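You operate a simulated robot arm through the tools that you are given. There is no shell and no other tool. Be economical: measure what you need, move in short steps, check, and stop when the job is done.

Carry out the task below with a simulated two-armed robot. There is one attempt and no reset: what you move stays moved.

Task
Oil the patch on lower block 75 from the green tray and store it in the extras drawer.
Fine: clamp it in the blue holder, use the cream cloth and felt pad; cloth back, holder lever free, drawer shut. Where these are worked on the way, their far stop is far enough and under half their travel is too little: holder lever. A coat counts when it lies all over at full strength: go over it till it gets no stronger.

Only the result counts: the job must be done as asked and must still hold three seconds after the hand-in. Knocking over, shifting, dropping, spilling or breaking anything else fails it. Flat cloth is picked up by pressing the open fingertips on it (5 to 10 N) and closing them slowly along it; thin cloth reads only 2 to 8 mm in the jaws.

Robot
Two 7-joint arms with fingered hands on one trunk, on a base that drives. Base frame: it is fixed to the floor where the robot stands at the start and does not move with it; the origin is under the middle of the robot, x ahead of it, y to its left, z up. Lengths are in m, angles in rad, forces in N, time in s.
The left shoulder is at the start at [0.04, 0.146, 1.28], the right one opposite. Places, roughly: blue holder [0.7, -0.4, 0.9]; extras drawer [0.4, 0.1, 0.6]; felt pad [0.6, -0.6, 0.9]; holder lever [0.6, -0.3, 0.9]; inside of the extras drawer [0.5, 0.1, 0.5]; mould block [-0.5, 1.75, 0.25]. Payload 4 kg a hand.
The tool frame of a hand sits at the grasp point between the pads (the TCP): z along the fingers, y along the line on which they close. The tips reach 0.026 m beyond it. Largest opening 0.148 m; the body of the gripper starts 0.073 m behind the TCP. The gripper is a hand of 3 fingers: y runs from the thumb to the fingers, the wrist lies at [0, 0, -0.224] in the tool frame.
Orientation is that of the tool frame in the base frame, as a unit quaternion [x, y, z, w]. With the fingers straight down and closing along the base's y, the tool's x points along the base's -x, its y along +y and its z along -z.

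Tools
- The arms move only by the tool nudge_tool. It takes "left_moves", "right_moves" or both (then of equal length, played together; a hand with none holds still); each is a list of rows, each a list of 6 numbers: the shift along the base's x, y, z in m, then the turn, a rotation vector about the base's x, y, z in rad. In form: [[dx, dy, dz, rx, ry, rz], ...]. A call has 1 to 12 rows; each row is the pose to reach, as a shift and turn from the pose commanded when the call began. A row lasts 0.2 s, in which the tool goes at most 0.05 m and 0.15 rad; a call with a longer step from one row to the next is refused whole. A pose out of reach is approached as far as the arm can. The call stops where the force on the tool passes 40 N (or 10 N more than at its start, if that is more) or the arm is blocked; 0.2 s more then pass. In this call time passes only in rows, and 0.2 s behind the last. The reply holds the time, the measured pose of the TCP, the force on the tool along the base axes, the opening and the grip force, in the units named above and with some noise, with the torque about the TCP (base axes, N m) and any sound that the robot's microphone picked up.
- Cameras (640 x 400 px; columns grow to the right, rows downward): "scene" is now at [0.096, -0.0074, 1.4877]; the picture's right is [-0.12, -0.99, 0.00], its down [-0.76, 0.09, -0.64] and it looks along [0.64, -0.08, -0.77] (base axes); focal length 253 px, centre (320, 200). "left" rides on the left gripper at [-0.068, -0.039, -0.09] in its tool frame; the picture's right is [0.50, -0.87, 0.00], its down [0.66, 0.38, -0.65] and it looks along [0.57, 0.33, 0.76] (tool axes); focal length 222 px, centre (320, 200). "right" rides on the right gripper at [0.068, -0.039, -0.09] in its tool frame; the picture's right is [0.50, 0.87, 0.00], its down [-0.66, 0.38, -0.65] and it looks along [-0.57, 0.33, 0.76] (tool axes); focal length 222 px, centre (320, 200). There is no depth. A picture from a camera that has moved, and an enlarged one, comes with that camera's place and axes in the base frame and with its lens.
- snapshot(camera): a new picture of that camera. It takes no simulated time.
- lift_body(by): slides the trunk up (or, below 0, down) by that many m; the arms and the scene camera ride with it, the base frame stays. It gives what a move gives, with no picture.
- base_move(legs): drives the robot by 1 to 6 legs, each [ahead, left, turn to the left] in m, m and rad, along the robot's own axes; the way and the turn of a leg run together, so that a leg with both is an arc; at most 1.5 m and 3.142 rad a leg. The arms and the cameras ride along, it lands a little off, and it stops where it bumps. It gives what a move gives.
- curl_fingers(finger1, finger2, thumb_bend, hand): sets how far each is bent, from 0 (flat) to 1 (curled in); at 0.3 the hand is open as for a grip, at 0.7 the pads meet at the TCP. One left out holds its place. A second passes; each finger stops where it meets its share of the squeeze, and holds until it gets a number again. It is the only way to open and close the hand. It gives what a move gives, with no picture; readings hold the bend of each and the force on the fingers (four entries, about 0 where the hand has none), thumb and palm.
- aim_head(pan, tilt): turns the head with the scene camera to pan (to the left, within 1.501 rad either way) and tilt (down, from -0.506 to 1.204), counted from straight ahead of the robot. It gives what a move gives.
- inspect(camera, box): a new picture of the part [left, top, right, bottom] of that camera's present view, enlarged. It takes no simulated time.
- sign_off(): hands the job in; it is judged then, once.

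Go step by step. Nothing tells you exact positions but the pictures and the camera data: compare them with the known pose of the tool, close in by small moves and look again before you grip or let go. The budget is 120 turns and 92 pictures, counting those below and the enlarged ones. Unless the task says otherwise, let go and move clear before handing in.

The tools are called after "Request:" as name(argument=value, ...) on one line, values as JSON. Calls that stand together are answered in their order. nudge_tool: Moves the arms, as the interface text tells. Its arguments: {"type":"object","properties":{"left_moves":{"type":"array","items":{"type":"array","items":{"type":"number"}}},"right_moves":{"type":"array","items":{"type":"array","items":{"type":"number"}}}},"required":[]} The other tools are called the same way: lift_body (by) slides the trunk up or down; curl_fingers (finger1, finger2, thumb_bend, hand) moves the fingers one by one; base_move (legs) drives the base; aim_head (pan, tilt) turns the head that bears the scene camera; snapshot (camera) takes a picture; inspect (camera, box) takes an enlarged picture of a part of a camera's view; sign_off () hands the job in.

At the start:

```text
time_s: 0.0
left_tool_pos: [0.4447, 0.0788, 1.258]
left_tool_rot: [0.0, 1.0, 0.001, -0.001]
left_force: [-0.3, 0.2, 0.0]
left_ft_torque: [-0.01, 0.05, 0.01]
left_opening: 0.1482
left_gripper_force: 0.1
left_shape: jaw
left_bend: [0.3, 0.3, 0.3]
left_finger forces: [0.0, 0.1, 0.0, 0.0, 0.1, 0.0]
right_tool_pos: [0.4052, -0.3262, 1.2558]
right_tool_rot: [0.0, 1.0, 0.001, 0.0]
right_force: [0.1, -0.2, -0.5]
right_ft_torque: [-0.01, -0.02, 0.01]
right_opening: 0.1481
right_gripper_force: 0.0
right_shape: jaw
right_bend: [0.3, 0.3, 0.3]
right_finger forces: [0.0, 0.1, 0.1, 0.1, 0.1, 0.0]
trunk travel left (down, up): [-0.45, 0.056]
robot x, y, heading: [0.0015, -0.0046, 0.002]
head pan, tilt: [-0.12, 0.873]
```

scene: 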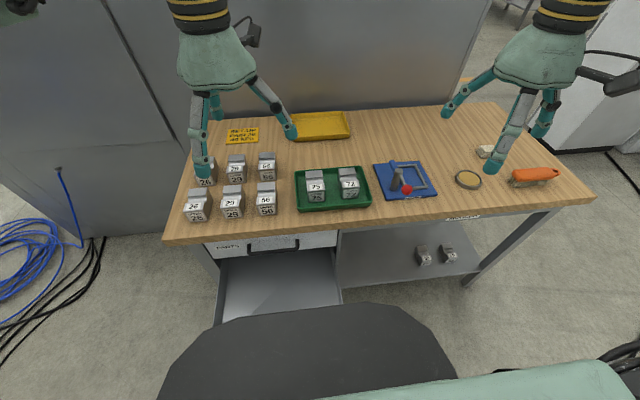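
right: 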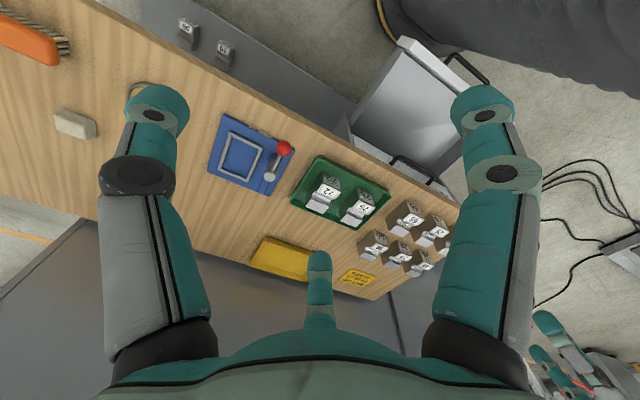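
left: 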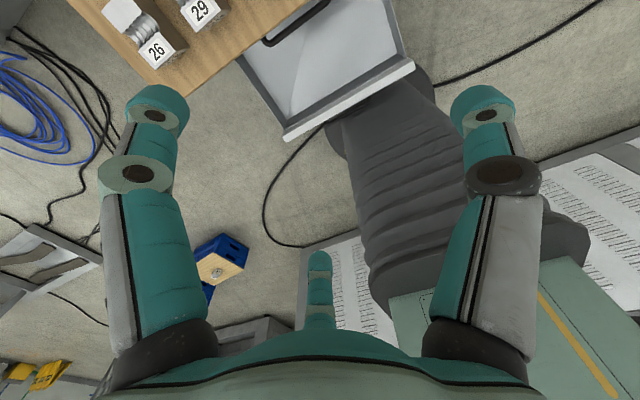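

I see a workbench with the green tray (blocks 75, 72), blue holder with a red-knobbed lever, a felt pad tin and the drawer standing open. I'll enlarge the main areas first.

Request:
inspect(camera="scene", box=[280, 140, 460, 252])

Request:
inspect(camera="scene", box=[160, 110, 340, 222])

Request:
inspect(camera="scene", box=[400, 120, 600, 245])

```text
3.56 times, centred on (370, 196) of scene
camera zoom: at [0.096, -0.0074, 1.4877], right [-0.12, -0.99, 0.0], down [-0.76, 0.09, -0.64], along [0.64, -0.08, -0.77], focal length 899 px, centre (142, 214)
```

zoom: 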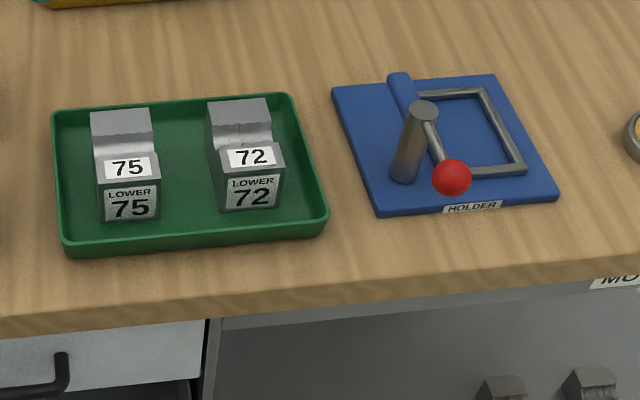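

```text
3.56 times, centred on (250, 166) of scene
camera zoom: at [0.096, -0.0074, 1.4877], right [-0.12, -0.99, 0.0], down [-0.76, 0.09, -0.64], along [0.64, -0.08, -0.77], focal length 899 px, centre (569, 321)
```

zoom: 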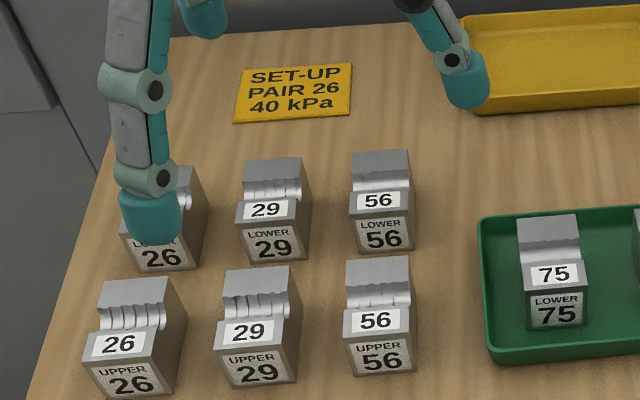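

```text
3.20 times, centred on (500, 182) of scene
camera zoom: at [0.096, -0.0074, 1.4877], right [-0.12, -0.99, 0.0], down [-0.76, 0.09, -0.64], along [0.64, -0.08, -0.77], focal length 809 px, centre (-256, 256)
```

zoom: 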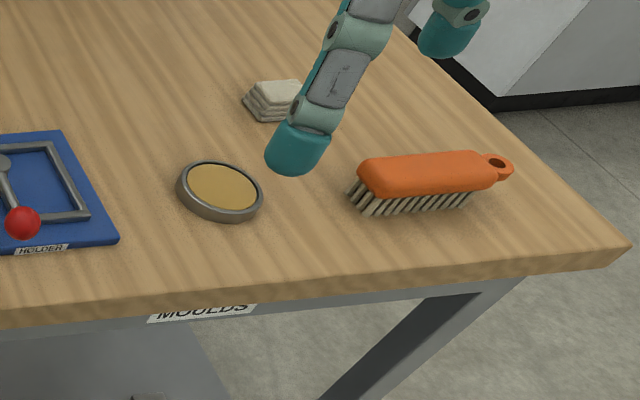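

The tray holds LOWER 75 and LOWER 72, and the cream cloth lies folded near the felt tin. Next I look at the drawers and closer at the block and cloth.

Request:
inspect(camera="scene", box=[180, 220, 400, 357])

Request:
inspect(camera="right", box=[180, 80, 400, 217])

Request:
lift_body(by=-0.05)

```text
2.91 times, centred on (290, 288) of scene
camera zoom: at [0.096, -0.0074, 1.4877], right [-0.12, -0.99, 0.0], down [-0.76, 0.09, -0.64], along [0.64, -0.08, -0.77], focal length 736 px, centre (407, -58)
```

zoom: 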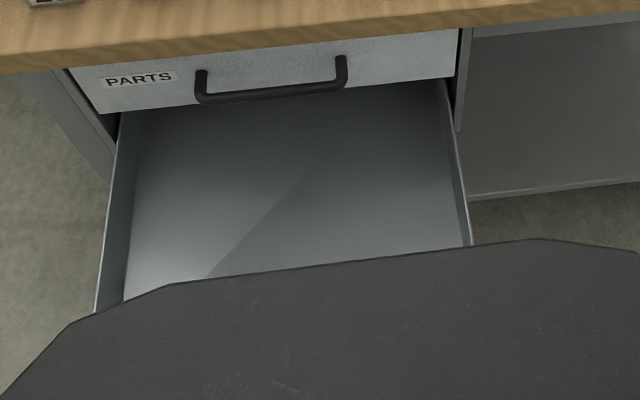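

```text
2.91 times, centred on (290, 148) of right
camera zoom: at [0.3383, -0.3664, 1.3457], right [-0.5, 0.87, 0.0], down [0.65, 0.38, 0.66], along [0.57, 0.33, -0.76], focal length 646 px, centre (407, 350)
```

zoom: 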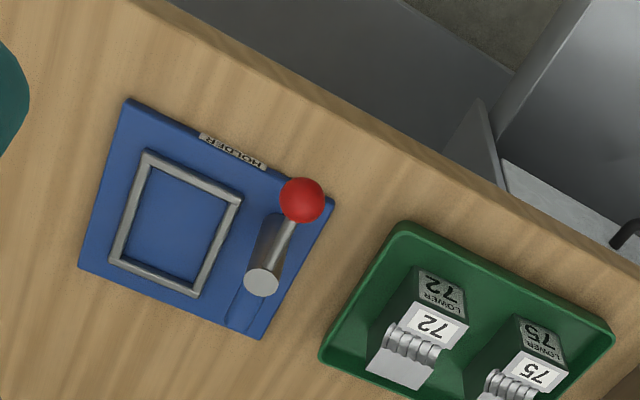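

```text
time_s: 0.9
left_tool_pos: [0.4454, 0.0794, 1.2058]
left_tool_rot: [0.0, 1.0, 0.0, -0.001]
left_force: [0.2, 0.6, 0.0]
left_ft_torque: [0.0, -0.01, 0.0]
left_opening: 0.1478
left_gripper_force: 0.1
left_shape: jaw
left_bend: [0.3, 0.3, 0.3]
left_finger forces: [0.0, 0.1, 0.0, 0.0, 0.0, 0.0]
right_tool_pos: [0.4055, -0.3264, 1.2043]
right_tool_rot: [0.001, 1.0, 0.001, 0.001]
right_force: [-0.2, 0.5, 0.2]
right_ft_torque: [-0.02, 0.0, -0.02]
right_opening: 0.1479
right_gripper_force: 0.1
right_shape: jaw
right_bend: [0.3, 0.3, 0.3]
right_finger forces: [0.1, 0.1, 0.1, 0.0, 0.0, 0.0]
trunk travel left (down, up): [-0.4, 0.106]
robot x, y, heading: [0.0038, -0.0016, -0.001]
head pan, tilt: [-0.12, 0.873]
```

The holder has a square frame beside a lever; the drawer below PARTS stands open to about x 0.27. I test how far the right arm reaches ahead.

Request:
nudge_tool(right_moves=[[0.04, 0.03, -0.02, 0, 0, 0], [0.08, 0.06, -0.04, 0, 0, 0], [0.12, 0.09, -0.06, 0, 0, 0], [0.16, 0.12, -0.08, 0, 0, 0], [0.2, 0.15, -0.1, 0, 0, 0], [0.24, 0.18, -0.12, 0, 0, 0]])

```text
refused: row 1 steps farther than a row can; nothing moved
```

The step was slightly too long; I repeat with smaller ones.

Request:
nudge_tool(right_moves=[[0.04, 0.02, 0, 0, 0, 0], [0.08, 0.04, 0, 0, 0, 0], [0.12, 0.06, 0, 0, 0, 0], [0.16, 0.08, 0, 0, 0, 0], [0.2, 0.1, 0, 0, 0, 0], [0.24, 0.12, 0, 0, 0, 0], [0.24, 0.12, -0.04, 0, 0, 0], [0.24, 0.12, -0.08, 0, 0, 0]])

Request:
snapshot(camera="scene")

Request:
snapshot(camera="right")

```text
time_s: 2.7
left_tool_pos: [0.4451, 0.079, 1.2079]
left_tool_rot: [0.0, 1.0, 0.001, 0.0]
left_force: [0.4, 0.2, -0.2]
left_ft_torque: [0.01, 0.0, -0.01]
left_opening: 0.1477
left_gripper_force: 0.1
left_shape: jaw
left_bend: [0.3, 0.3, 0.3]
left_finger forces: [0.1, 0.1, 0.0, 0.0, 0.0, 0.0]
right_tool_pos: [0.5769, -0.2447, 1.1214]
right_tool_rot: [0.001, 1.0, 0.002, 0.002]
right_force: [-0.8, -0.5, -0.6]
right_ft_torque: [0.01, 0.01, -0.02]
right_opening: 0.1479
right_gripper_force: 0.0
right_shape: jaw
right_bend: [0.3, 0.3, 0.3]
right_finger forces: [0.1, 0.0, 0.0, 0.0, 0.1, 0.0]
right hand out of reach, approached as far as the arm can: row 4, 5, 6, 7, 8
trunk travel left (down, up): [-0.4, 0.106]
robot x, y, heading: [0.0015, -0.0016, 0.004]
head pan, tilt: [-0.12, 0.873]
```

```text
83 pictures are left
camera scene: at [0.0959, -0.0074, 1.4369], right [-0.12, -0.99, 0.0], down [-0.76, 0.09, -0.64], along [0.64, -0.08, -0.77], focal length 253 px, centre (320, 200)
```

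scene: 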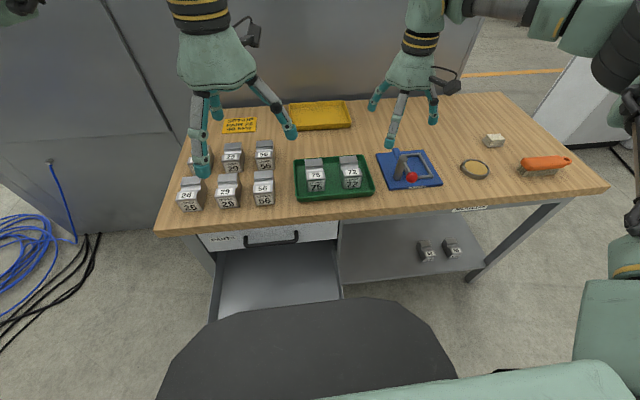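

```text
82 pictures are left
camera right: at [0.509, -0.2853, 1.2131], right [-0.5, 0.87, 0.0], down [0.65, 0.38, 0.66], along [0.57, 0.33, -0.75], focal length 222 px, centre (320, 200)
```

right: 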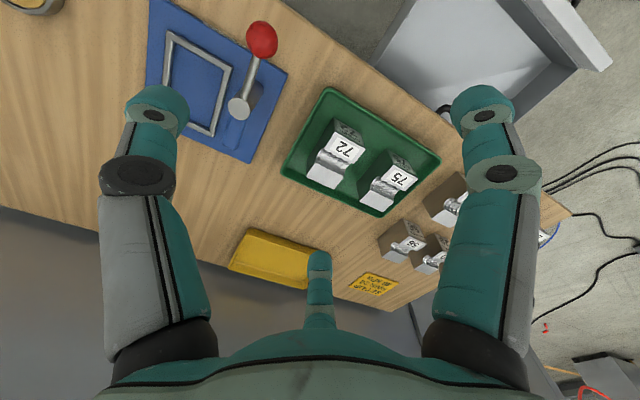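

The reach to the wrist is about 0.56 m, so I shift the robot right, clear of the open drawer, and then ahead to work on the holder area.

Request:
base_move(legs=[[0, -0.44, 0], [0.15, 0, 0]])

Request:
lift_body(by=-0.08)

Request:
aim_head(pan=0.1, tilt=0.95)

Request:
snapshot(camera="scene")

Request:
snapshot(camera="left")

Request:
snapshot(camera="right")

```text
time_s: 6.3
left_tool_pos: [0.5888, -0.3593, 1.2077]
left_tool_rot: [0.003, 1.0, 0.0, 0.001]
left_force: [-0.7, 0.0, 0.7]
left_ft_torque: [0.01, -0.01, 0.02]
left_opening: 0.148
left_gripper_force: 0.1
left_shape: jaw
left_bend: [0.3, 0.3, 0.3]
left_finger forces: [0.1, 0.0, 0.0, 0.0, 0.0, 0.0]
right_tool_pos: [0.7192, -0.6848, 1.1235]
right_tool_rot: [0.003, 1.0, 0.003, 0.002]
right_force: [-0.4, 0.3, 0.9]
right_ft_torque: [0.01, -0.02, 0.02]
right_opening: 0.148
right_gripper_force: 0.0
right_shape: jaw
right_bend: [0.3, 0.3, 0.3]
right_finger forces: [0.0, 0.0, 0.1, 0.0, 0.1, 0.0]
trunk travel left (down, up): [-0.4, 0.106]
robot x, y, heading: [0.1462, -0.4342, -0.006]
head pan, tilt: [-0.12, 0.873]
```

```text
time_s: 7.5
left_tool_pos: [0.591, -0.3593, 1.1285]
left_tool_rot: [0.002, 1.0, 0.0, 0.0]
left_force: [0.2, -0.1, -0.9]
left_ft_torque: [-0.01, 0.0, -0.01]
left_opening: 0.1476
left_gripper_force: 0.1
left_shape: jaw
left_bend: [0.3, 0.3, 0.3]
left_finger forces: [0.1, 0.1, 0.0, 0.0, 0.1, 0.0]
right_tool_pos: [0.7212, -0.6849, 1.0427]
right_tool_rot: [0.003, 1.0, 0.002, 0.002]
right_force: [0.1, -0.3, -0.7]
right_ft_torque: [0.01, -0.02, -0.02]
right_opening: 0.1476
right_gripper_force: 0.1
right_shape: jaw
right_bend: [0.3, 0.3, 0.3]
right_finger forces: [0.1, 0.0, 0.0, 0.0, 0.1, 0.1]
trunk travel left (down, up): [-0.32, 0.186]
robot x, y, heading: [0.1488, -0.4397, -0.006]
head pan, tilt: [-0.12, 0.873]
```

```text
time_s: 8.2
left_tool_pos: [0.59, -0.36, 1.1269]
left_tool_rot: [0.002, 1.0, 0.0, -0.001]
left_force: [-1.0, -0.1, 0.4]
left_ft_torque: [-0.02, -0.02, 0.03]
left_opening: 0.1478
left_gripper_force: 0.1
left_shape: jaw
left_bend: [0.3, 0.3, 0.3]
left_finger forces: [0.0, 0.1, 0.1, 0.0, 0.0, 0.0]
right_tool_pos: [0.7204, -0.6853, 1.0423]
right_tool_rot: [0.004, 1.0, 0.002, 0.001]
right_force: [-0.9, 0.4, 0.0]
right_ft_torque: [-0.02, 0.01, -0.01]
right_opening: 0.1477
right_gripper_force: 0.1
right_shape: jaw
right_bend: [0.3, 0.3, 0.3]
right_finger forces: [0.1, 0.1, 0.1, 0.0, 0.0, 0.0]
trunk travel left (down, up): [-0.32, 0.186]
robot x, y, heading: [0.1462, -0.433, -0.004]
head pan, tilt: [0.099, 0.949]
```

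```text
81 pictures are left
camera scene: at [0.2379, -0.4279, 1.351], right [0.09, -1.0, 0.0], down [-0.81, -0.08, -0.58], along [0.58, 0.05, -0.81], focal length 253 px, centre (320, 200)
```

scene: 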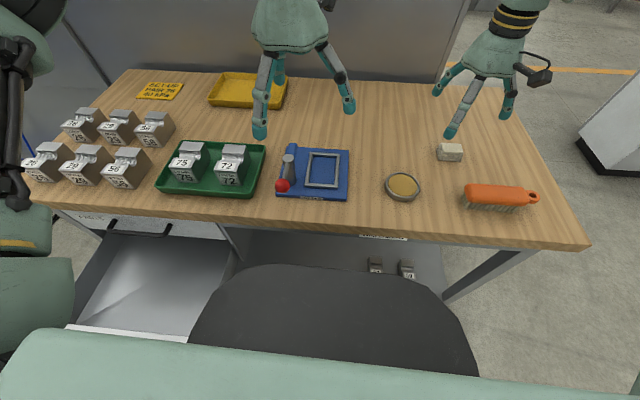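

```text
80 pictures are left
camera left: at [0.6576, -0.399, 1.217], right [-0.5, -0.86, 0.0], down [-0.65, 0.38, 0.65], along [-0.56, 0.33, -0.76], focal length 222 px, centre (320, 200)
```

left: 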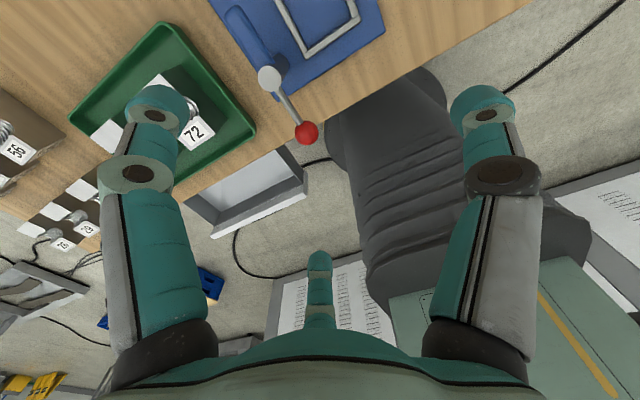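

```text
79 pictures are left
camera right: at [0.6533, -0.7243, 1.133], right [-0.49, 0.87, 0.0], down [0.66, 0.37, 0.66], along [0.57, 0.33, -0.75], focal length 222 px, centre (320, 200)
```

right: 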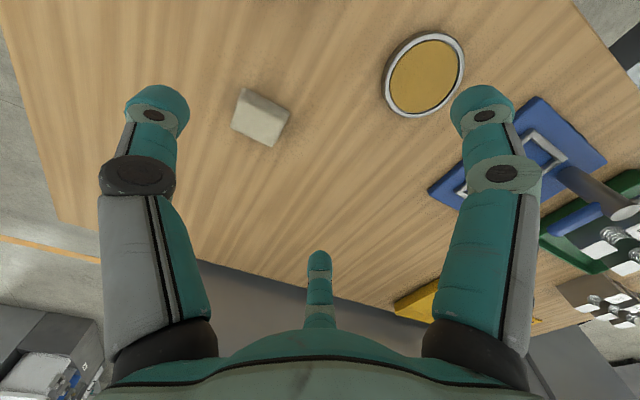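

Now I have closer views; I enlarge the tray/holder and the cloth/felt zone to measure them.

Request:
inspect(camera="scene", box=[150, 130, 360, 260])

Request:
inspect(camera="left", box=[60, 0, 400, 210])

Request:
inspect(camera="scene", box=[360, 130, 560, 255])

```text
3.05 times, centred on (255, 195) of scene
camera zoom: at [0.2379, -0.4279, 1.351], right [0.09, -1.0, 0.0], down [-0.81, -0.08, -0.58], along [0.58, 0.05, -0.81], focal length 771 px, centre (518, 215)
```

zoom: 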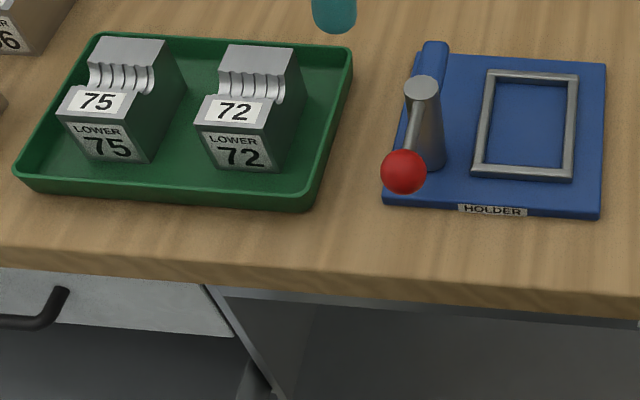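

```text
1.88 times, centred on (230, 105) of left
camera zoom: at [0.6576, -0.399, 1.217], right [-0.5, -0.86, 0.0], down [-0.65, 0.38, 0.65], along [-0.56, 0.33, -0.76], focal length 418 px, centre (489, 379)
```

zoom: 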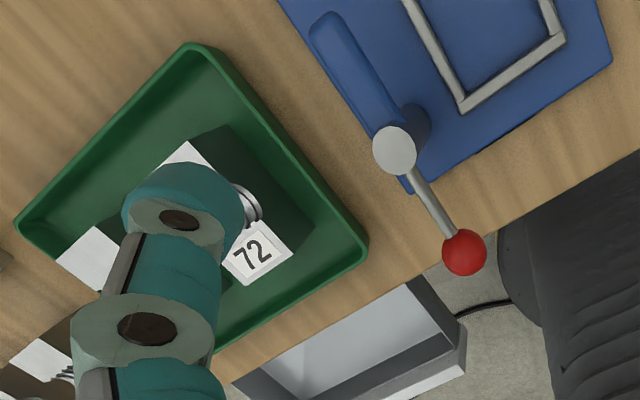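

```text
3.20 times, centred on (460, 192) of scene
camera zoom: at [0.2379, -0.4279, 1.351], right [0.09, -1.0, 0.0], down [-0.81, -0.08, -0.58], along [0.58, 0.05, -0.81], focal length 809 px, centre (-128, 224)
```

zoom: 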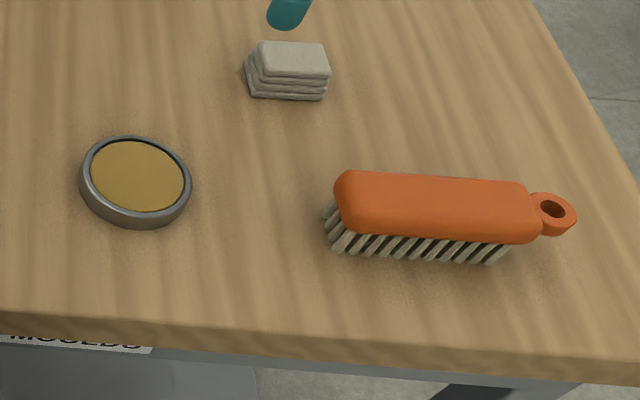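

I place block 75 at about x 0.62–0.71, y −0.055, top 0.91; the frame centre at (0.686, −0.397). I bring the left hand over the block, turned so the thumb is on the front and the fingers behind.

Request:
nudge_tool(left_moves=[[0.006, 0.026, 0, 0, 0, -0.131], [0.012, 0.052, 0, 0, 0, -0.262], [0.018, 0.077, -0.01, 0, 0, -0.393], [0.025, 0.102, -0.02, 0, 0, -0.524], [0.031, 0.127, -0.03, 0, 0, -0.655], [0.037, 0.153, -0.04, 0, 0, -0.785], [0.043, 0.178, -0.05, 0, 0, -0.916], [0.05, 0.203, -0.06, 0, 0, -1.047], [0.056, 0.228, -0.07, 0, 0, -1.178], [0.062, 0.254, -0.08, 0, 0, -1.309], [0.068, 0.28, -0.09, 0, 0, -1.44], [0.075, 0.305, -0.1, 0, 0, -1.571]])

Request:
curl_fingers(hand="left", finger1=0.39, finger2=0.39, thumb_bend=0.39)

Request:
snapshot(camera="left")

Request:
snapshot(camera="scene")

```text
time_s: 10.8
left_tool_pos: [0.6158, -0.069, 1.0156]
left_tool_rot: [0.695, 0.719, 0.0, 0.001]
left_force: [-0.9, -0.5, -0.1]
left_ft_torque: [-0.02, -0.02, 0.0]
left_opening: 0.1479
left_gripper_force: 0.1
left_shape: jaw
left_bend: [0.3, 0.3, 0.3]
left_finger forces: [0.0, 0.0, 0.1, 0.0, 0.1, 0.0]
left hand out of reach, approached as far as the arm can: row 12
right_tool_pos: [0.72, -0.6848, 1.0431]
right_tool_rot: [0.003, 1.0, 0.001, 0.003]
right_force: [0.4, 0.2, 0.3]
right_ft_torque: [-0.01, 0.0, -0.01]
right_opening: 0.1479
right_gripper_force: 0.0
right_shape: jaw
right_bend: [0.3, 0.3, 0.3]
right_finger forces: [0.0, 0.1, 0.1, 0.1, 0.1, 0.1]
trunk travel left (down, up): [-0.32, 0.186]
robot x, y, heading: [0.1449, -0.4363, -0.005]
head pan, tilt: [0.099, 0.949]
```

```text
time_s: 11.8
left_tool_pos: [0.6175, -0.068, 1.0154]
left_tool_rot: [0.693, 0.721, 0.0, 0.0]
left_force: [-0.3, -0.3, -0.6]
left_ft_torque: [-0.02, 0.01, 0.0]
left_opening: 0.0988
left_gripper_force: 0.1
left_shape: fingers
left_bend: [0.39, 0.39, 0.39]
left_finger forces: [0.0, 0.0, 0.1, 0.0, 0.1, 0.0]
right_tool_pos: [0.7205, -0.6846, 1.043]
right_tool_rot: [0.004, 1.0, 0.002, 0.001]
right_force: [-0.1, -0.1, 0.6]
right_ft_torque: [0.02, 0.0, -0.01]
right_opening: 0.1478
right_gripper_force: 0.0
right_shape: jaw
right_bend: [0.3, 0.3, 0.3]
right_finger forces: [0.1, 0.0, 0.0, 0.0, 0.1, 0.0]
trunk travel left (down, up): [-0.32, 0.186]
robot x, y, heading: [0.1475, -0.4345, -0.003]
head pan, tilt: [0.099, 0.949]
```

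```text
75 pictures are left
camera left: at [0.5811, -0.1389, 1.1056], right [-0.88, 0.47, 0.0], down [0.35, 0.67, 0.65], along [0.3, 0.58, -0.76], focal length 222 px, centre (320, 200)
```

left: 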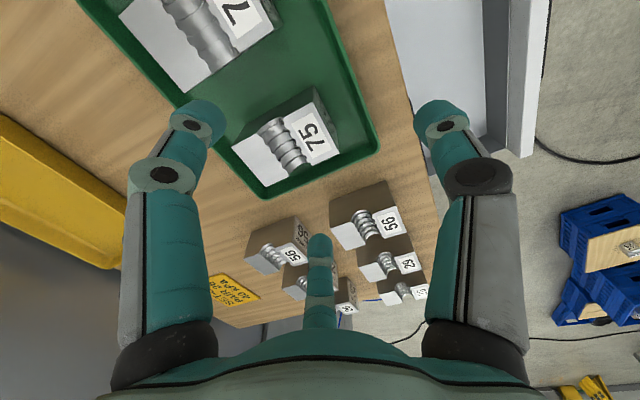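

```text
74 pictures are left
camera scene: at [0.2374, -0.4279, 1.351], right [0.09, -1.0, 0.0], down [-0.81, -0.08, -0.58], along [0.58, 0.05, -0.81], focal length 253 px, centre (320, 200)
```

scene: 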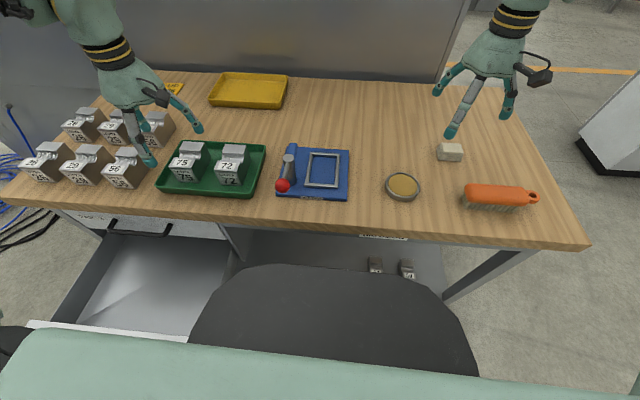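

The block is just out of reach, so I drive ahead 0.08 m while the arms stay high, then check.

Request:
base_move(legs=[[0.08, 0, 0]])

Request:
curl_fingers(hand="left", finger1=0.35, finger2=0.35, thumb_bend=0.35)

Request:
snapshot(camera="left")

```text
time_s: 12.9
left_tool_pos: [0.6982, -0.0699, 1.0158]
left_tool_rot: [0.694, 0.72, 0.0, 0.001]
left_force: [0.4, 0.6, 0.1]
left_ft_torque: [-0.01, 0.04, -0.01]
left_opening: 0.0988
left_gripper_force: 0.1
left_shape: fingers
left_bend: [0.39, 0.39, 0.39]
left_finger forces: [0.1, 0.0, 0.1, 0.0, 0.0, 0.1]
right_tool_pos: [0.8003, -0.6862, 1.0437]
right_tool_rot: [0.004, 1.0, 0.001, 0.002]
right_force: [-0.3, 0.4, 0.5]
right_ft_torque: [0.01, 0.01, -0.02]
right_opening: 0.1476
right_gripper_force: 0.0
right_shape: jaw
right_bend: [0.3, 0.3, 0.3]
right_finger forces: [0.1, 0.0, 0.1, 0.0, 0.1, 0.0]
trunk travel left (down, up): [-0.32, 0.186]
robot x, y, heading: [0.2297, -0.4385, -0.01]
head pan, tilt: [0.099, 0.949]
```

```text
time_s: 13.9
left_tool_pos: [0.6969, -0.0697, 1.0157]
left_tool_rot: [0.694, 0.72, 0.001, 0.0]
left_force: [-0.8, -0.1, 0.1]
left_ft_torque: [0.01, 0.01, -0.01]
left_opening: 0.1112
left_gripper_force: 0.1
left_shape: fingers
left_bend: [0.35, 0.35, 0.35]
left_finger forces: [0.1, 0.0, 0.0, 0.0, 0.0, 0.0]
right_tool_pos: [0.8011, -0.6859, 1.0431]
right_tool_rot: [0.003, 1.0, 0.001, 0.002]
right_force: [-0.2, 0.1, 0.5]
right_ft_torque: [0.02, -0.03, 0.0]
right_opening: 0.1478
right_gripper_force: 0.1
right_shape: jaw
right_bend: [0.3, 0.3, 0.3]
right_finger forces: [0.0, 0.0, 0.0, 0.0, 0.1, 0.0]
trunk travel left (down, up): [-0.32, 0.186]
robot x, y, heading: [0.2287, -0.4394, -0.006]
head pan, tilt: [0.099, 0.949]
```

```text
73 pictures are left
camera left: at [0.6608, -0.1392, 1.1059], right [-0.88, 0.47, 0.0], down [0.35, 0.67, 0.65], along [0.31, 0.58, -0.76], focal length 222 px, centre (320, 200)
```

left: 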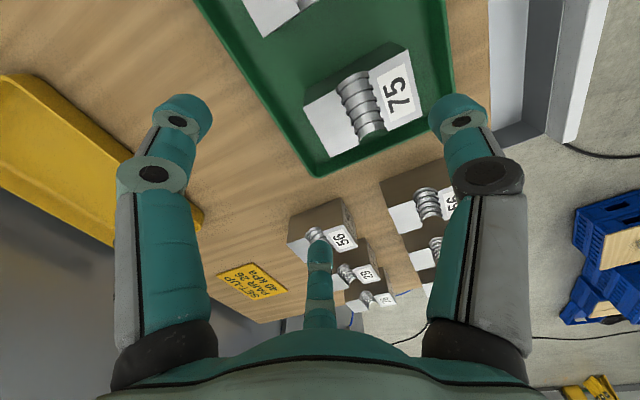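

I need a finer measure of block 75, so I enlarge it in the left hand camera.

Request:
inspect(camera="left", box=[280, 20, 460, 170])

Request:
inspect(camera="scene", box=[140, 120, 360, 260])

```text
2.67 times, centred on (370, 95) of left
camera zoom: at [0.6608, -0.1392, 1.1059], right [-0.88, 0.47, 0.0], down [0.35, 0.67, 0.65], along [0.31, 0.58, -0.76], focal length 592 px, centre (187, 480)
```

zoom: 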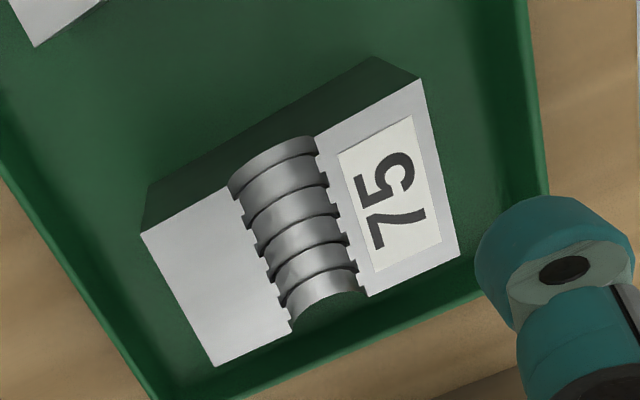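

```text
2.86 times, centred on (250, 190) of scene
camera zoom: at [0.317, -0.4282, 1.351], right [0.09, -1.0, 0.0], down [-0.81, -0.08, -0.58], along [0.58, 0.05, -0.81], focal length 723 px, centre (520, 229)
```

zoom: 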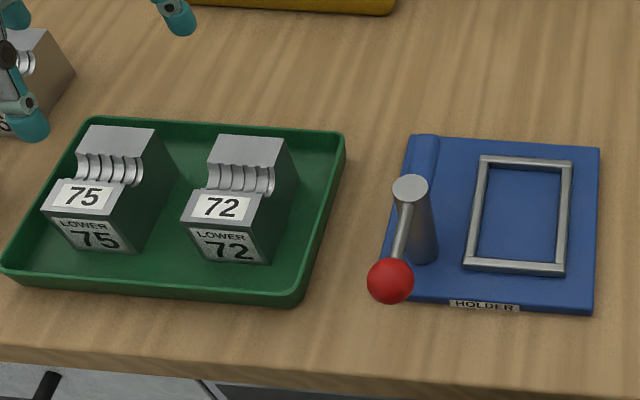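

Block 75 spans x 0.615–0.707, y −0.087 to −0.031, top z about 0.905. I align the hand above it and open slightly more.

Request:
nudge_tool(left_moves=[[-0.018, 0.005, -0.02, 0, 0, -0.02], [-0.036, 0.0105, -0.04, 0, 0, -0.037]])

Request:
curl_fingers(hand="left", finger1=0.335, finger2=0.335, thumb_bend=0.335)

```text
time_s: 14.5
left_tool_pos: [0.6612, -0.0595, 0.9758]
left_tool_rot: [0.707, 0.707, -0.001, 0.001]
left_force: [-0.4, 0.3, 0.1]
left_ft_torque: [-0.05, -0.03, 0.02]
left_opening: 0.1106
left_gripper_force: 0.0
left_shape: fingers
left_bend: [0.35, 0.35, 0.35]
left_finger forces: [0.0, 0.1, 0.0, 0.0, 0.0, 0.0]
right_tool_pos: [0.8003, -0.6846, 1.0426]
right_tool_rot: [0.003, 1.0, 0.0, 0.002]
right_force: [-0.9, 0.3, 0.1]
right_ft_torque: [-0.01, 0.01, -0.02]
right_opening: 0.1475
right_gripper_force: 0.0
right_shape: jaw
right_bend: [0.3, 0.3, 0.3]
right_finger forces: [0.0, 0.0, 0.1, 0.0, 0.0, 0.0]
trunk travel left (down, up): [-0.32, 0.186]
robot x, y, heading: [0.2245, -0.4335, -0.002]
head pan, tilt: [0.099, 0.949]
```

```text
time_s: 15.5
left_tool_pos: [0.6613, -0.0594, 0.9749]
left_tool_rot: [0.706, 0.708, 0.0, 0.0]
left_force: [1.0, -0.3, -0.1]
left_ft_torque: [0.01, -0.02, 0.05]
left_opening: 0.1171
left_gripper_force: 0.0
left_shape: fingers
left_bend: [0.33, 0.33, 0.33]
left_finger forces: [0.1, 0.0, 0.0, 0.1, 0.0, 0.0]
right_tool_pos: [0.8008, -0.6849, 1.0426]
right_tool_rot: [0.004, 1.0, 0.001, 0.001]
right_force: [0.2, 0.3, 0.3]
right_ft_torque: [0.02, -0.01, -0.05]
right_opening: 0.1479
right_gripper_force: 0.1
right_shape: jaw
right_bend: [0.3, 0.3, 0.3]
right_finger forces: [0.0, 0.0, 0.1, 0.1, 0.0, 0.1]
trunk travel left (down, up): [-0.32, 0.186]
robot x, y, heading: [0.2234, -0.4374, -0.004]
head pan, tilt: [0.099, 0.949]
```

Aligned above the block with a 0.117 opening. I go part way down and look.

Request:
nudge_tool(left_moves=[[0, 0, -0.02, 0, 0, 0], [0, 0, -0.035, 0, 0, 0], [0, 0, -0.045, 0, 0, 0]])

Request:
snapshot(camera="left")

Request:
inspect(camera="scene", box=[100, 80, 340, 230])

```text
time_s: 16.3
left_tool_pos: [0.6623, -0.0602, 0.9304]
left_tool_rot: [0.707, 0.707, 0.0, 0.0]
left_force: [-0.7, -0.1, 0.4]
left_ft_torque: [-0.02, 0.0, -0.01]
left_opening: 0.1173
left_gripper_force: 0.1
left_shape: fingers
left_bend: [0.33, 0.33, 0.33]
left_finger forces: [0.0, 0.1, 0.0, 0.1, 0.0, 0.0]
right_tool_pos: [0.8006, -0.685, 1.0426]
right_tool_rot: [0.004, 1.0, 0.002, 0.003]
right_force: [-0.3, 0.6, 0.5]
right_ft_torque: [0.02, 0.0, 0.02]
right_opening: 0.1478
right_gripper_force: 0.0
right_shape: jaw
right_bend: [0.3, 0.3, 0.3]
right_finger forces: [0.0, 0.0, 0.0, 0.0, 0.0, 0.0]
trunk travel left (down, up): [-0.32, 0.186]
robot x, y, heading: [0.2275, -0.4406, -0.002]
head pan, tilt: [0.099, 0.949]
```

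```text
70 pictures are left
camera left: at [0.6224, -0.1278, 1.0209], right [-0.87, 0.5, 0.0], down [0.38, 0.66, 0.65], along [0.33, 0.57, -0.76], focal length 222 px, centre (320, 200)
```

left: 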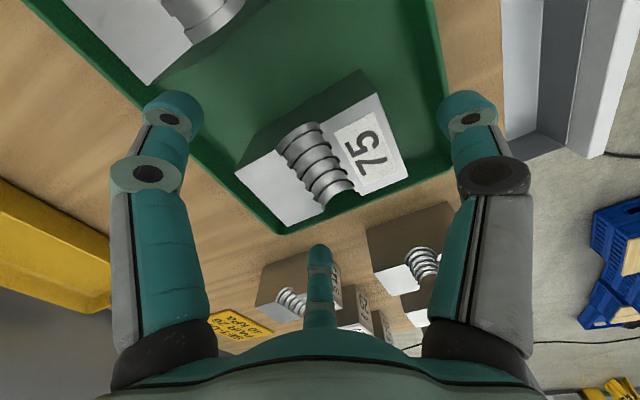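

```text
2.67 times, centred on (220, 155) of scene
camera zoom: at [0.318, -0.4283, 1.3509], right [0.09, -1.0, 0.0], down [-0.81, -0.08, -0.58], along [0.58, 0.05, -0.81], focal length 674 px, centre (587, 320)
```

zoom: 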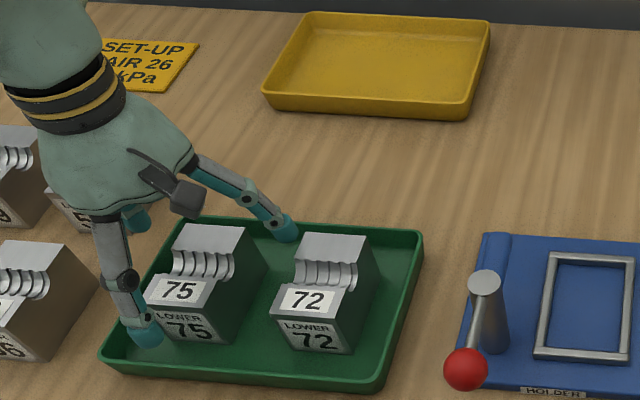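

The hand is really three fingers at 120°: the thumb comes on the front face and the fingers on the long sides. I pre-curl the fingers for clearance from block 72, then descend to grip height.

Request:
curl_fingers(hand="left", finger1=0.41, finger2=0.41, thumb_bend=0.34)

Request:
inspect(camera="left", box=[130, 50, 520, 290])

Request:
inspect(camera="scene", box=[130, 110, 290, 220])

```text
time_s: 17.3
left_tool_pos: [0.6626, -0.0594, 0.9308]
left_tool_rot: [0.707, 0.707, 0.0, 0.001]
left_force: [0.9, -0.5, -0.6]
left_ft_torque: [0.01, 0.0, -0.02]
left_opening: 0.1039
left_gripper_force: 0.1
left_shape: fingers
left_bend: [0.41, 0.41, 0.34]
left_finger forces: [0.0, 0.1, 0.1, 0.1, 0.1, 0.0]
right_tool_pos: [0.8013, -0.6849, 1.0425]
right_tool_rot: [0.004, 1.0, 0.002, 0.001]
right_force: [-0.7, -0.2, 0.2]
right_ft_torque: [-0.02, 0.0, -0.01]
right_opening: 0.148
right_gripper_force: 0.0
right_shape: jaw
right_bend: [0.3, 0.3, 0.3]
right_finger forces: [0.1, 0.1, 0.0, 0.0, 0.0, 0.0]
trunk travel left (down, up): [-0.32, 0.186]
robot x, y, heading: [0.2284, -0.4406, -0.0]
head pan, tilt: [0.099, 0.949]
```

```text
1.64 times, centred on (325, 170) of left
camera zoom: at [0.6223, -0.1278, 1.0211], right [-0.87, 0.5, 0.0], down [0.38, 0.66, 0.65], along [0.33, 0.57, -0.76], focal length 364 px, centre (312, 249)
```

zoom: 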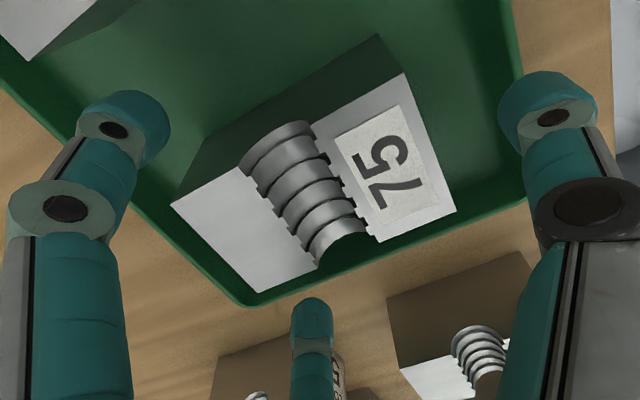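

```text
3.64 times, centred on (210, 165) of scene
camera zoom: at [0.3179, -0.4282, 1.3509], right [0.09, -1.0, 0.0], down [-0.81, -0.08, -0.58], along [0.58, 0.05, -0.81], focal length 920 px, centre (720, 327)
```

zoom: 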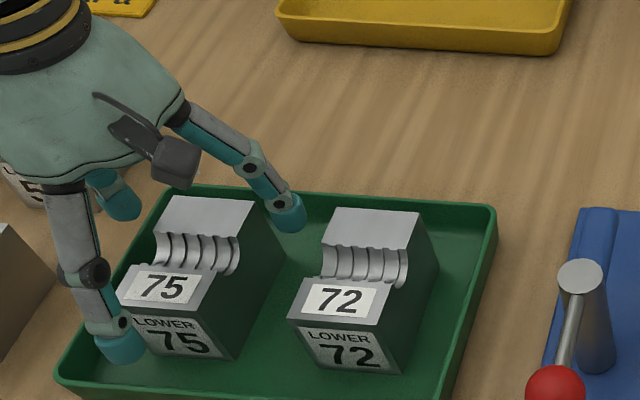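

Thumb tip is near the tray's front wall, so I curl it a bit more, then descend.

Request:
curl_fingers(hand="left", finger1=0.42, finger2=0.42, thumb_bend=0.4)

Request:
nudge_tool(left_moves=[[0, 0, -0.015, 0, 0, 0], [0, 0, -0.027, 0, 0, 0], [0, 0, -0.037, 0, 0, 0]])

Request:
inspect(camera="left", box=[130, 50, 520, 290])

Request:
inspect(camera="scene", box=[130, 110, 290, 220])

```text
time_s: 18.3
left_tool_pos: [0.6617, -0.0603, 0.9299]
left_tool_rot: [0.706, 0.708, 0.0, 0.0]
left_force: [-0.3, 0.2, -1.2]
left_ft_torque: [-0.02, -0.03, 0.0]
left_opening: 0.0924
left_gripper_force: 0.1
left_shape: fingers
left_bend: [0.42, 0.42, 0.4]
left_finger forces: [0.0, 0.0, 0.0, 0.1, 0.0, 0.0]
right_tool_pos: [0.8008, -0.6846, 1.0416]
right_tool_rot: [0.004, 1.0, 0.001, 0.001]
right_force: [0.6, 0.4, 0.3]
right_ft_torque: [-0.01, 0.01, 0.0]
right_opening: 0.1477
right_gripper_force: 0.1
right_shape: jaw
right_bend: [0.3, 0.3, 0.3]
right_finger forces: [0.0, 0.1, 0.1, 0.0, 0.1, 0.1]
trunk travel left (down, up): [-0.32, 0.186]
robot x, y, heading: [0.2241, -0.438, -0.006]
head pan, tilt: [0.099, 0.949]
```

```text
time_s: 19.1
left_tool_pos: [0.6627, -0.0605, 0.8942]
left_tool_rot: [0.707, 0.707, 0.0, 0.0]
left_force: [-0.7, -1.7, 0.9]
left_ft_torque: [-0.02, 0.02, -0.05]
left_opening: 0.0925
left_gripper_force: 0.3
left_shape: fingers
left_bend: [0.42, 0.43, 0.4]
left_finger forces: [0.1, 1.4, 0.0, 0.0, 0.0, 0.1]
right_tool_pos: [0.801, -0.6849, 1.0429]
right_tool_rot: [0.003, 1.0, 0.002, 0.001]
right_force: [-0.2, 0.7, -0.1]
right_ft_torque: [0.01, 0.02, -0.01]
right_opening: 0.148
right_gripper_force: 0.0
right_shape: jaw
right_bend: [0.3, 0.3, 0.3]
right_finger forces: [0.0, 0.1, 0.0, 0.0, 0.0, 0.0]
trunk travel left (down, up): [-0.32, 0.186]
robot x, y, heading: [0.228, -0.4406, -0.006]
head pan, tilt: [0.099, 0.949]
```

```text
1.64 times, centred on (325, 170) of left
camera zoom: at [0.623, -0.1281, 0.9844], right [-0.87, 0.5, 0.0], down [0.38, 0.66, 0.65], along [0.33, 0.57, -0.76], focal length 364 px, centre (312, 249)
```

zoom: 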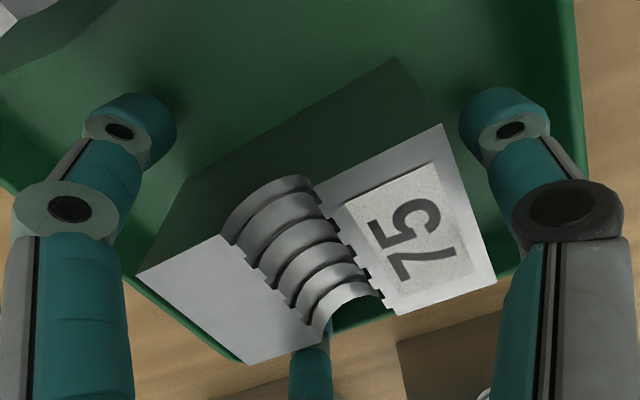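

```text
3.64 times, centred on (210, 165) of scene
camera zoom: at [0.3179, -0.4284, 1.3509], right [0.09, -1.0, 0.0], down [-0.81, -0.08, -0.58], along [0.58, 0.05, -0.81], focal length 920 px, centre (720, 327)
```

zoom: 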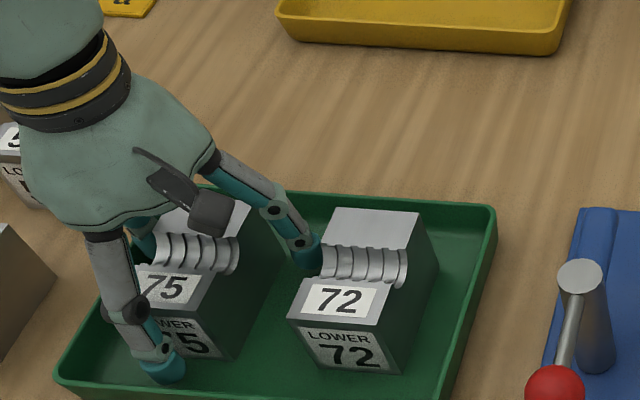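

Finger 2 brushes the tray's side wall lightly. I curl inward step by step towards the block.

Request:
curl_fingers(hand="left", finger1=0.47, finger2=0.47, thumb_bend=0.43)

Request:
inspect(camera="left", box=[130, 50, 520, 290])

```text
time_s: 20.1
left_tool_pos: [0.6618, -0.0602, 0.8941]
left_tool_rot: [0.706, 0.708, 0.0, 0.001]
left_force: [0.4, -0.2, 0.3]
left_ft_torque: [0.02, -0.02, 0.0]
left_opening: 0.0798
left_gripper_force: 0.1
left_shape: fingers
left_bend: [0.47, 0.47, 0.43]
left_finger forces: [0.0, 0.1, 0.0, 0.0, 0.0, 0.1]
right_tool_pos: [0.8013, -0.6846, 1.0414]
right_tool_rot: [0.003, 1.0, 0.002, 0.002]
right_force: [-0.4, 0.5, -0.1]
right_ft_torque: [0.03, 0.01, -0.04]
right_opening: 0.1482
right_gripper_force: 0.1
right_shape: jaw
right_bend: [0.3, 0.3, 0.3]
right_finger forces: [0.0, 0.1, 0.1, 0.0, 0.1, 0.0]
trunk travel left (down, up): [-0.32, 0.186]
robot x, y, heading: [0.2267, -0.4356, -0.009]
head pan, tilt: [0.099, 0.949]
```

```text
1.64 times, centred on (325, 170) of left
camera zoom: at [0.6229, -0.1279, 0.9843], right [-0.87, 0.5, 0.0], down [0.38, 0.66, 0.65], along [0.33, 0.57, -0.76], focal length 364 px, centre (312, 249)
```

zoom: 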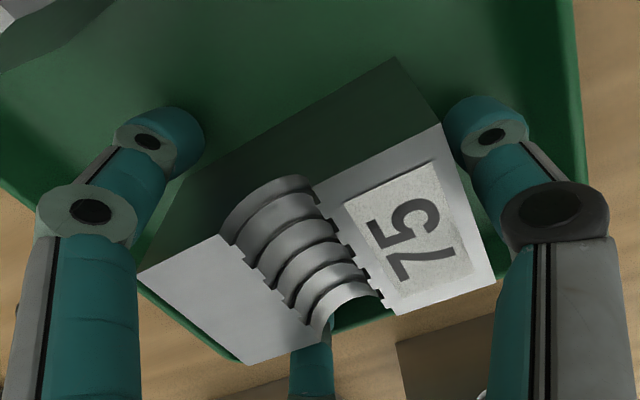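

No contact yet and the block is still. I close the fingers and thumb further.

Request:
curl_fingers(hand="left", finger1=0.52, finger2=0.52, thumb_bend=0.45)

Request:
curl_fingers(hand="left", finger1=0.55, finger2=0.55, thumb_bend=0.47)

Request:
inspect(camera="left", box=[130, 50, 520, 290])

```text
time_s: 21.1
left_tool_pos: [0.6613, -0.061, 0.8934]
left_tool_rot: [0.706, 0.708, 0.001, 0.0]
left_force: [0.0, -0.7, -0.3]
left_ft_torque: [0.01, 0.04, 0.03]
left_opening: 0.069
left_gripper_force: 0.4
left_shape: fingers
left_bend: [0.51, 0.52, 0.45]
left_finger forces: [0.3, 0.0, 0.0, 0.0, 0.3, 0.0]
right_tool_pos: [0.8005, -0.6856, 1.0416]
right_tool_rot: [0.003, 1.0, 0.002, 0.002]
right_force: [0.0, 0.6, -0.1]
right_ft_torque: [-0.01, 0.01, 0.03]
right_opening: 0.1479
right_gripper_force: 0.1
right_shape: jaw
right_bend: [0.3, 0.3, 0.3]
right_finger forces: [0.0, 0.0, 0.0, 0.0, 0.0, 0.0]
trunk travel left (down, up): [-0.32, 0.186]
robot x, y, heading: [0.2254, -0.4371, -0.008]
head pan, tilt: [0.099, 0.949]
```

```text
time_s: 22.1
left_tool_pos: [0.6621, -0.0603, 0.8944]
left_tool_rot: [0.707, 0.707, 0.001, 0.0]
left_force: [-0.2, -0.4, 0.2]
left_ft_torque: [-0.01, 0.02, 0.02]
left_opening: 0.0664
left_gripper_force: 2.1
left_shape: fingers
left_bend: [0.52, 0.53, 0.46]
left_finger forces: [1.8, 1.2, 0.0, 0.0, 2.1, 0.0]
right_tool_pos: [0.8016, -0.6853, 1.0417]
right_tool_rot: [0.004, 1.0, 0.002, 0.001]
right_force: [0.0, 0.4, -0.3]
right_ft_torque: [0.01, -0.01, 0.0]
right_opening: 0.1478
right_gripper_force: 0.0
right_shape: jaw
right_bend: [0.3, 0.3, 0.3]
right_finger forces: [0.1, 0.0, 0.0, 0.1, 0.1, 0.0]
trunk travel left (down, up): [-0.32, 0.186]
robot x, y, heading: [0.225, -0.4353, -0.004]
head pan, tilt: [0.099, 0.949]
```

```text
1.64 times, centred on (325, 170) of left
camera zoom: at [0.6228, -0.128, 0.9844], right [-0.87, 0.5, 0.0], down [0.38, 0.66, 0.65], along [0.33, 0.57, -0.76], focal length 364 px, centre (312, 249)
```

zoom: 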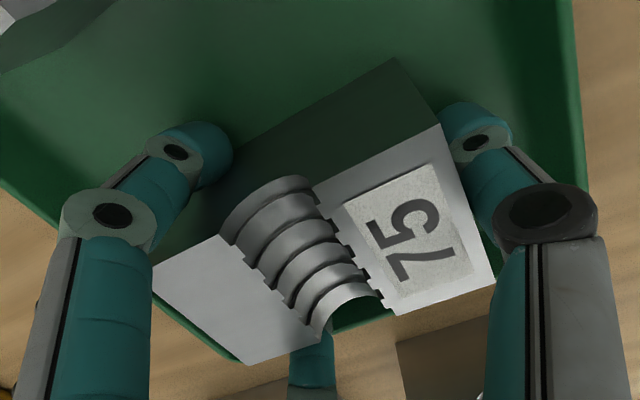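

All three digits touch. I squeeze firmly and lift a little.

Request:
curl_fingers(hand="left", finger1=0.7, finger2=0.7, thumb_bend=0.63)

Request:
nudge_tool(left_moves=[[0, 0, 0.015, 0, 0, 0], [0, 0, 0.04, 0, 0, 0], [0, 0, 0.07, 0, 0, 0]])

Request:
snapshot(camera="left")

Request:
inspect(camera="scene", box=[110, 80, 360, 236])

```text
time_s: 23.1
left_tool_pos: [0.6618, -0.0596, 0.894]
left_tool_rot: [0.707, 0.707, 0.0, 0.0]
left_force: [-0.9, 0.8, -1.3]
left_ft_torque: [-0.02, -0.06, 0.0]
left_opening: 0.051
left_gripper_force: 12.1
left_shape: fingers
left_bend: [0.52, 0.54, 0.56]
left_finger forces: [7.1, 7.2, 0.0, 0.1, 10.5, 0.0]
right_tool_pos: [0.8008, -0.6852, 1.042]
right_tool_rot: [0.003, 1.0, 0.001, 0.002]
right_force: [-0.3, 0.1, -0.3]
right_ft_torque: [0.01, -0.02, 0.02]
right_opening: 0.148
right_gripper_force: 0.0
right_shape: jaw
right_bend: [0.3, 0.3, 0.3]
right_finger forces: [0.1, 0.0, 0.0, 0.0, 0.0, 0.1]
trunk travel left (down, up): [-0.32, 0.186]
robot x, y, heading: [0.2276, -0.4359, -0.007]
head pan, tilt: [0.099, 0.949]
```

```text
time_s: 23.9
left_tool_pos: [0.6616, -0.0599, 0.9652]
left_tool_rot: [0.707, 0.707, 0.0, -0.001]
left_force: [0.3, 0.2, -6.3]
left_ft_torque: [0.02, 0.18, -0.01]
left_opening: 0.0364
left_gripper_force: 7.1
left_shape: fingers
left_bend: [0.54, 0.55, 0.62]
left_finger forces: [6.1, 6.2, 0.0, 0.1, 1.6, 0.0]
right_tool_pos: [0.8014, -0.6844, 1.0433]
right_tool_rot: [0.004, 1.0, 0.002, 0.002]
right_force: [-0.2, 0.4, -0.3]
right_ft_torque: [-0.01, -0.03, -0.01]
right_opening: 0.1479
right_gripper_force: 0.1
right_shape: jaw
right_bend: [0.3, 0.3, 0.3]
right_finger forces: [0.1, 0.0, 0.1, 0.0, 0.0, 0.0]
trunk travel left (down, up): [-0.32, 0.186]
robot x, y, heading: [0.2249, -0.4395, -0.009]
head pan, tilt: [0.099, 0.949]
```

```text
62 pictures are left
camera left: at [0.6233, -0.1279, 1.0547], right [-0.87, 0.5, 0.0], down [0.38, 0.66, 0.65], along [0.33, 0.57, -0.76], focal length 222 px, centre (320, 200)
```

left: 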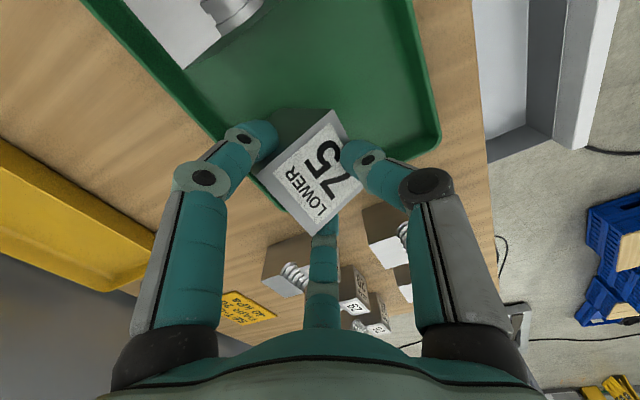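

```text
2.56 times, centred on (235, 158) of scene
camera zoom: at [0.3182, -0.428, 1.3509], right [0.09, -1.0, 0.0], down [-0.81, -0.08, -0.58], along [0.58, 0.05, -0.81], focal length 648 px, centre (538, 308)
```

zoom: 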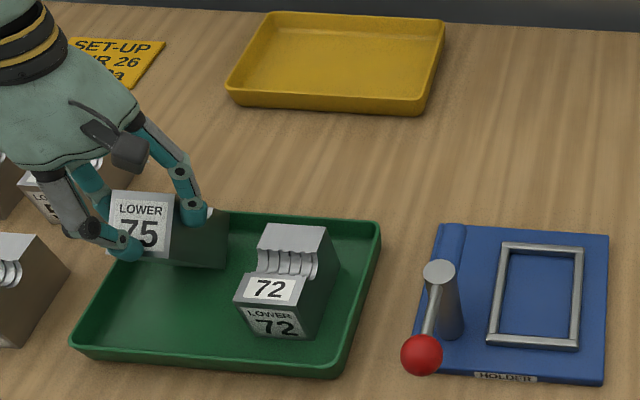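

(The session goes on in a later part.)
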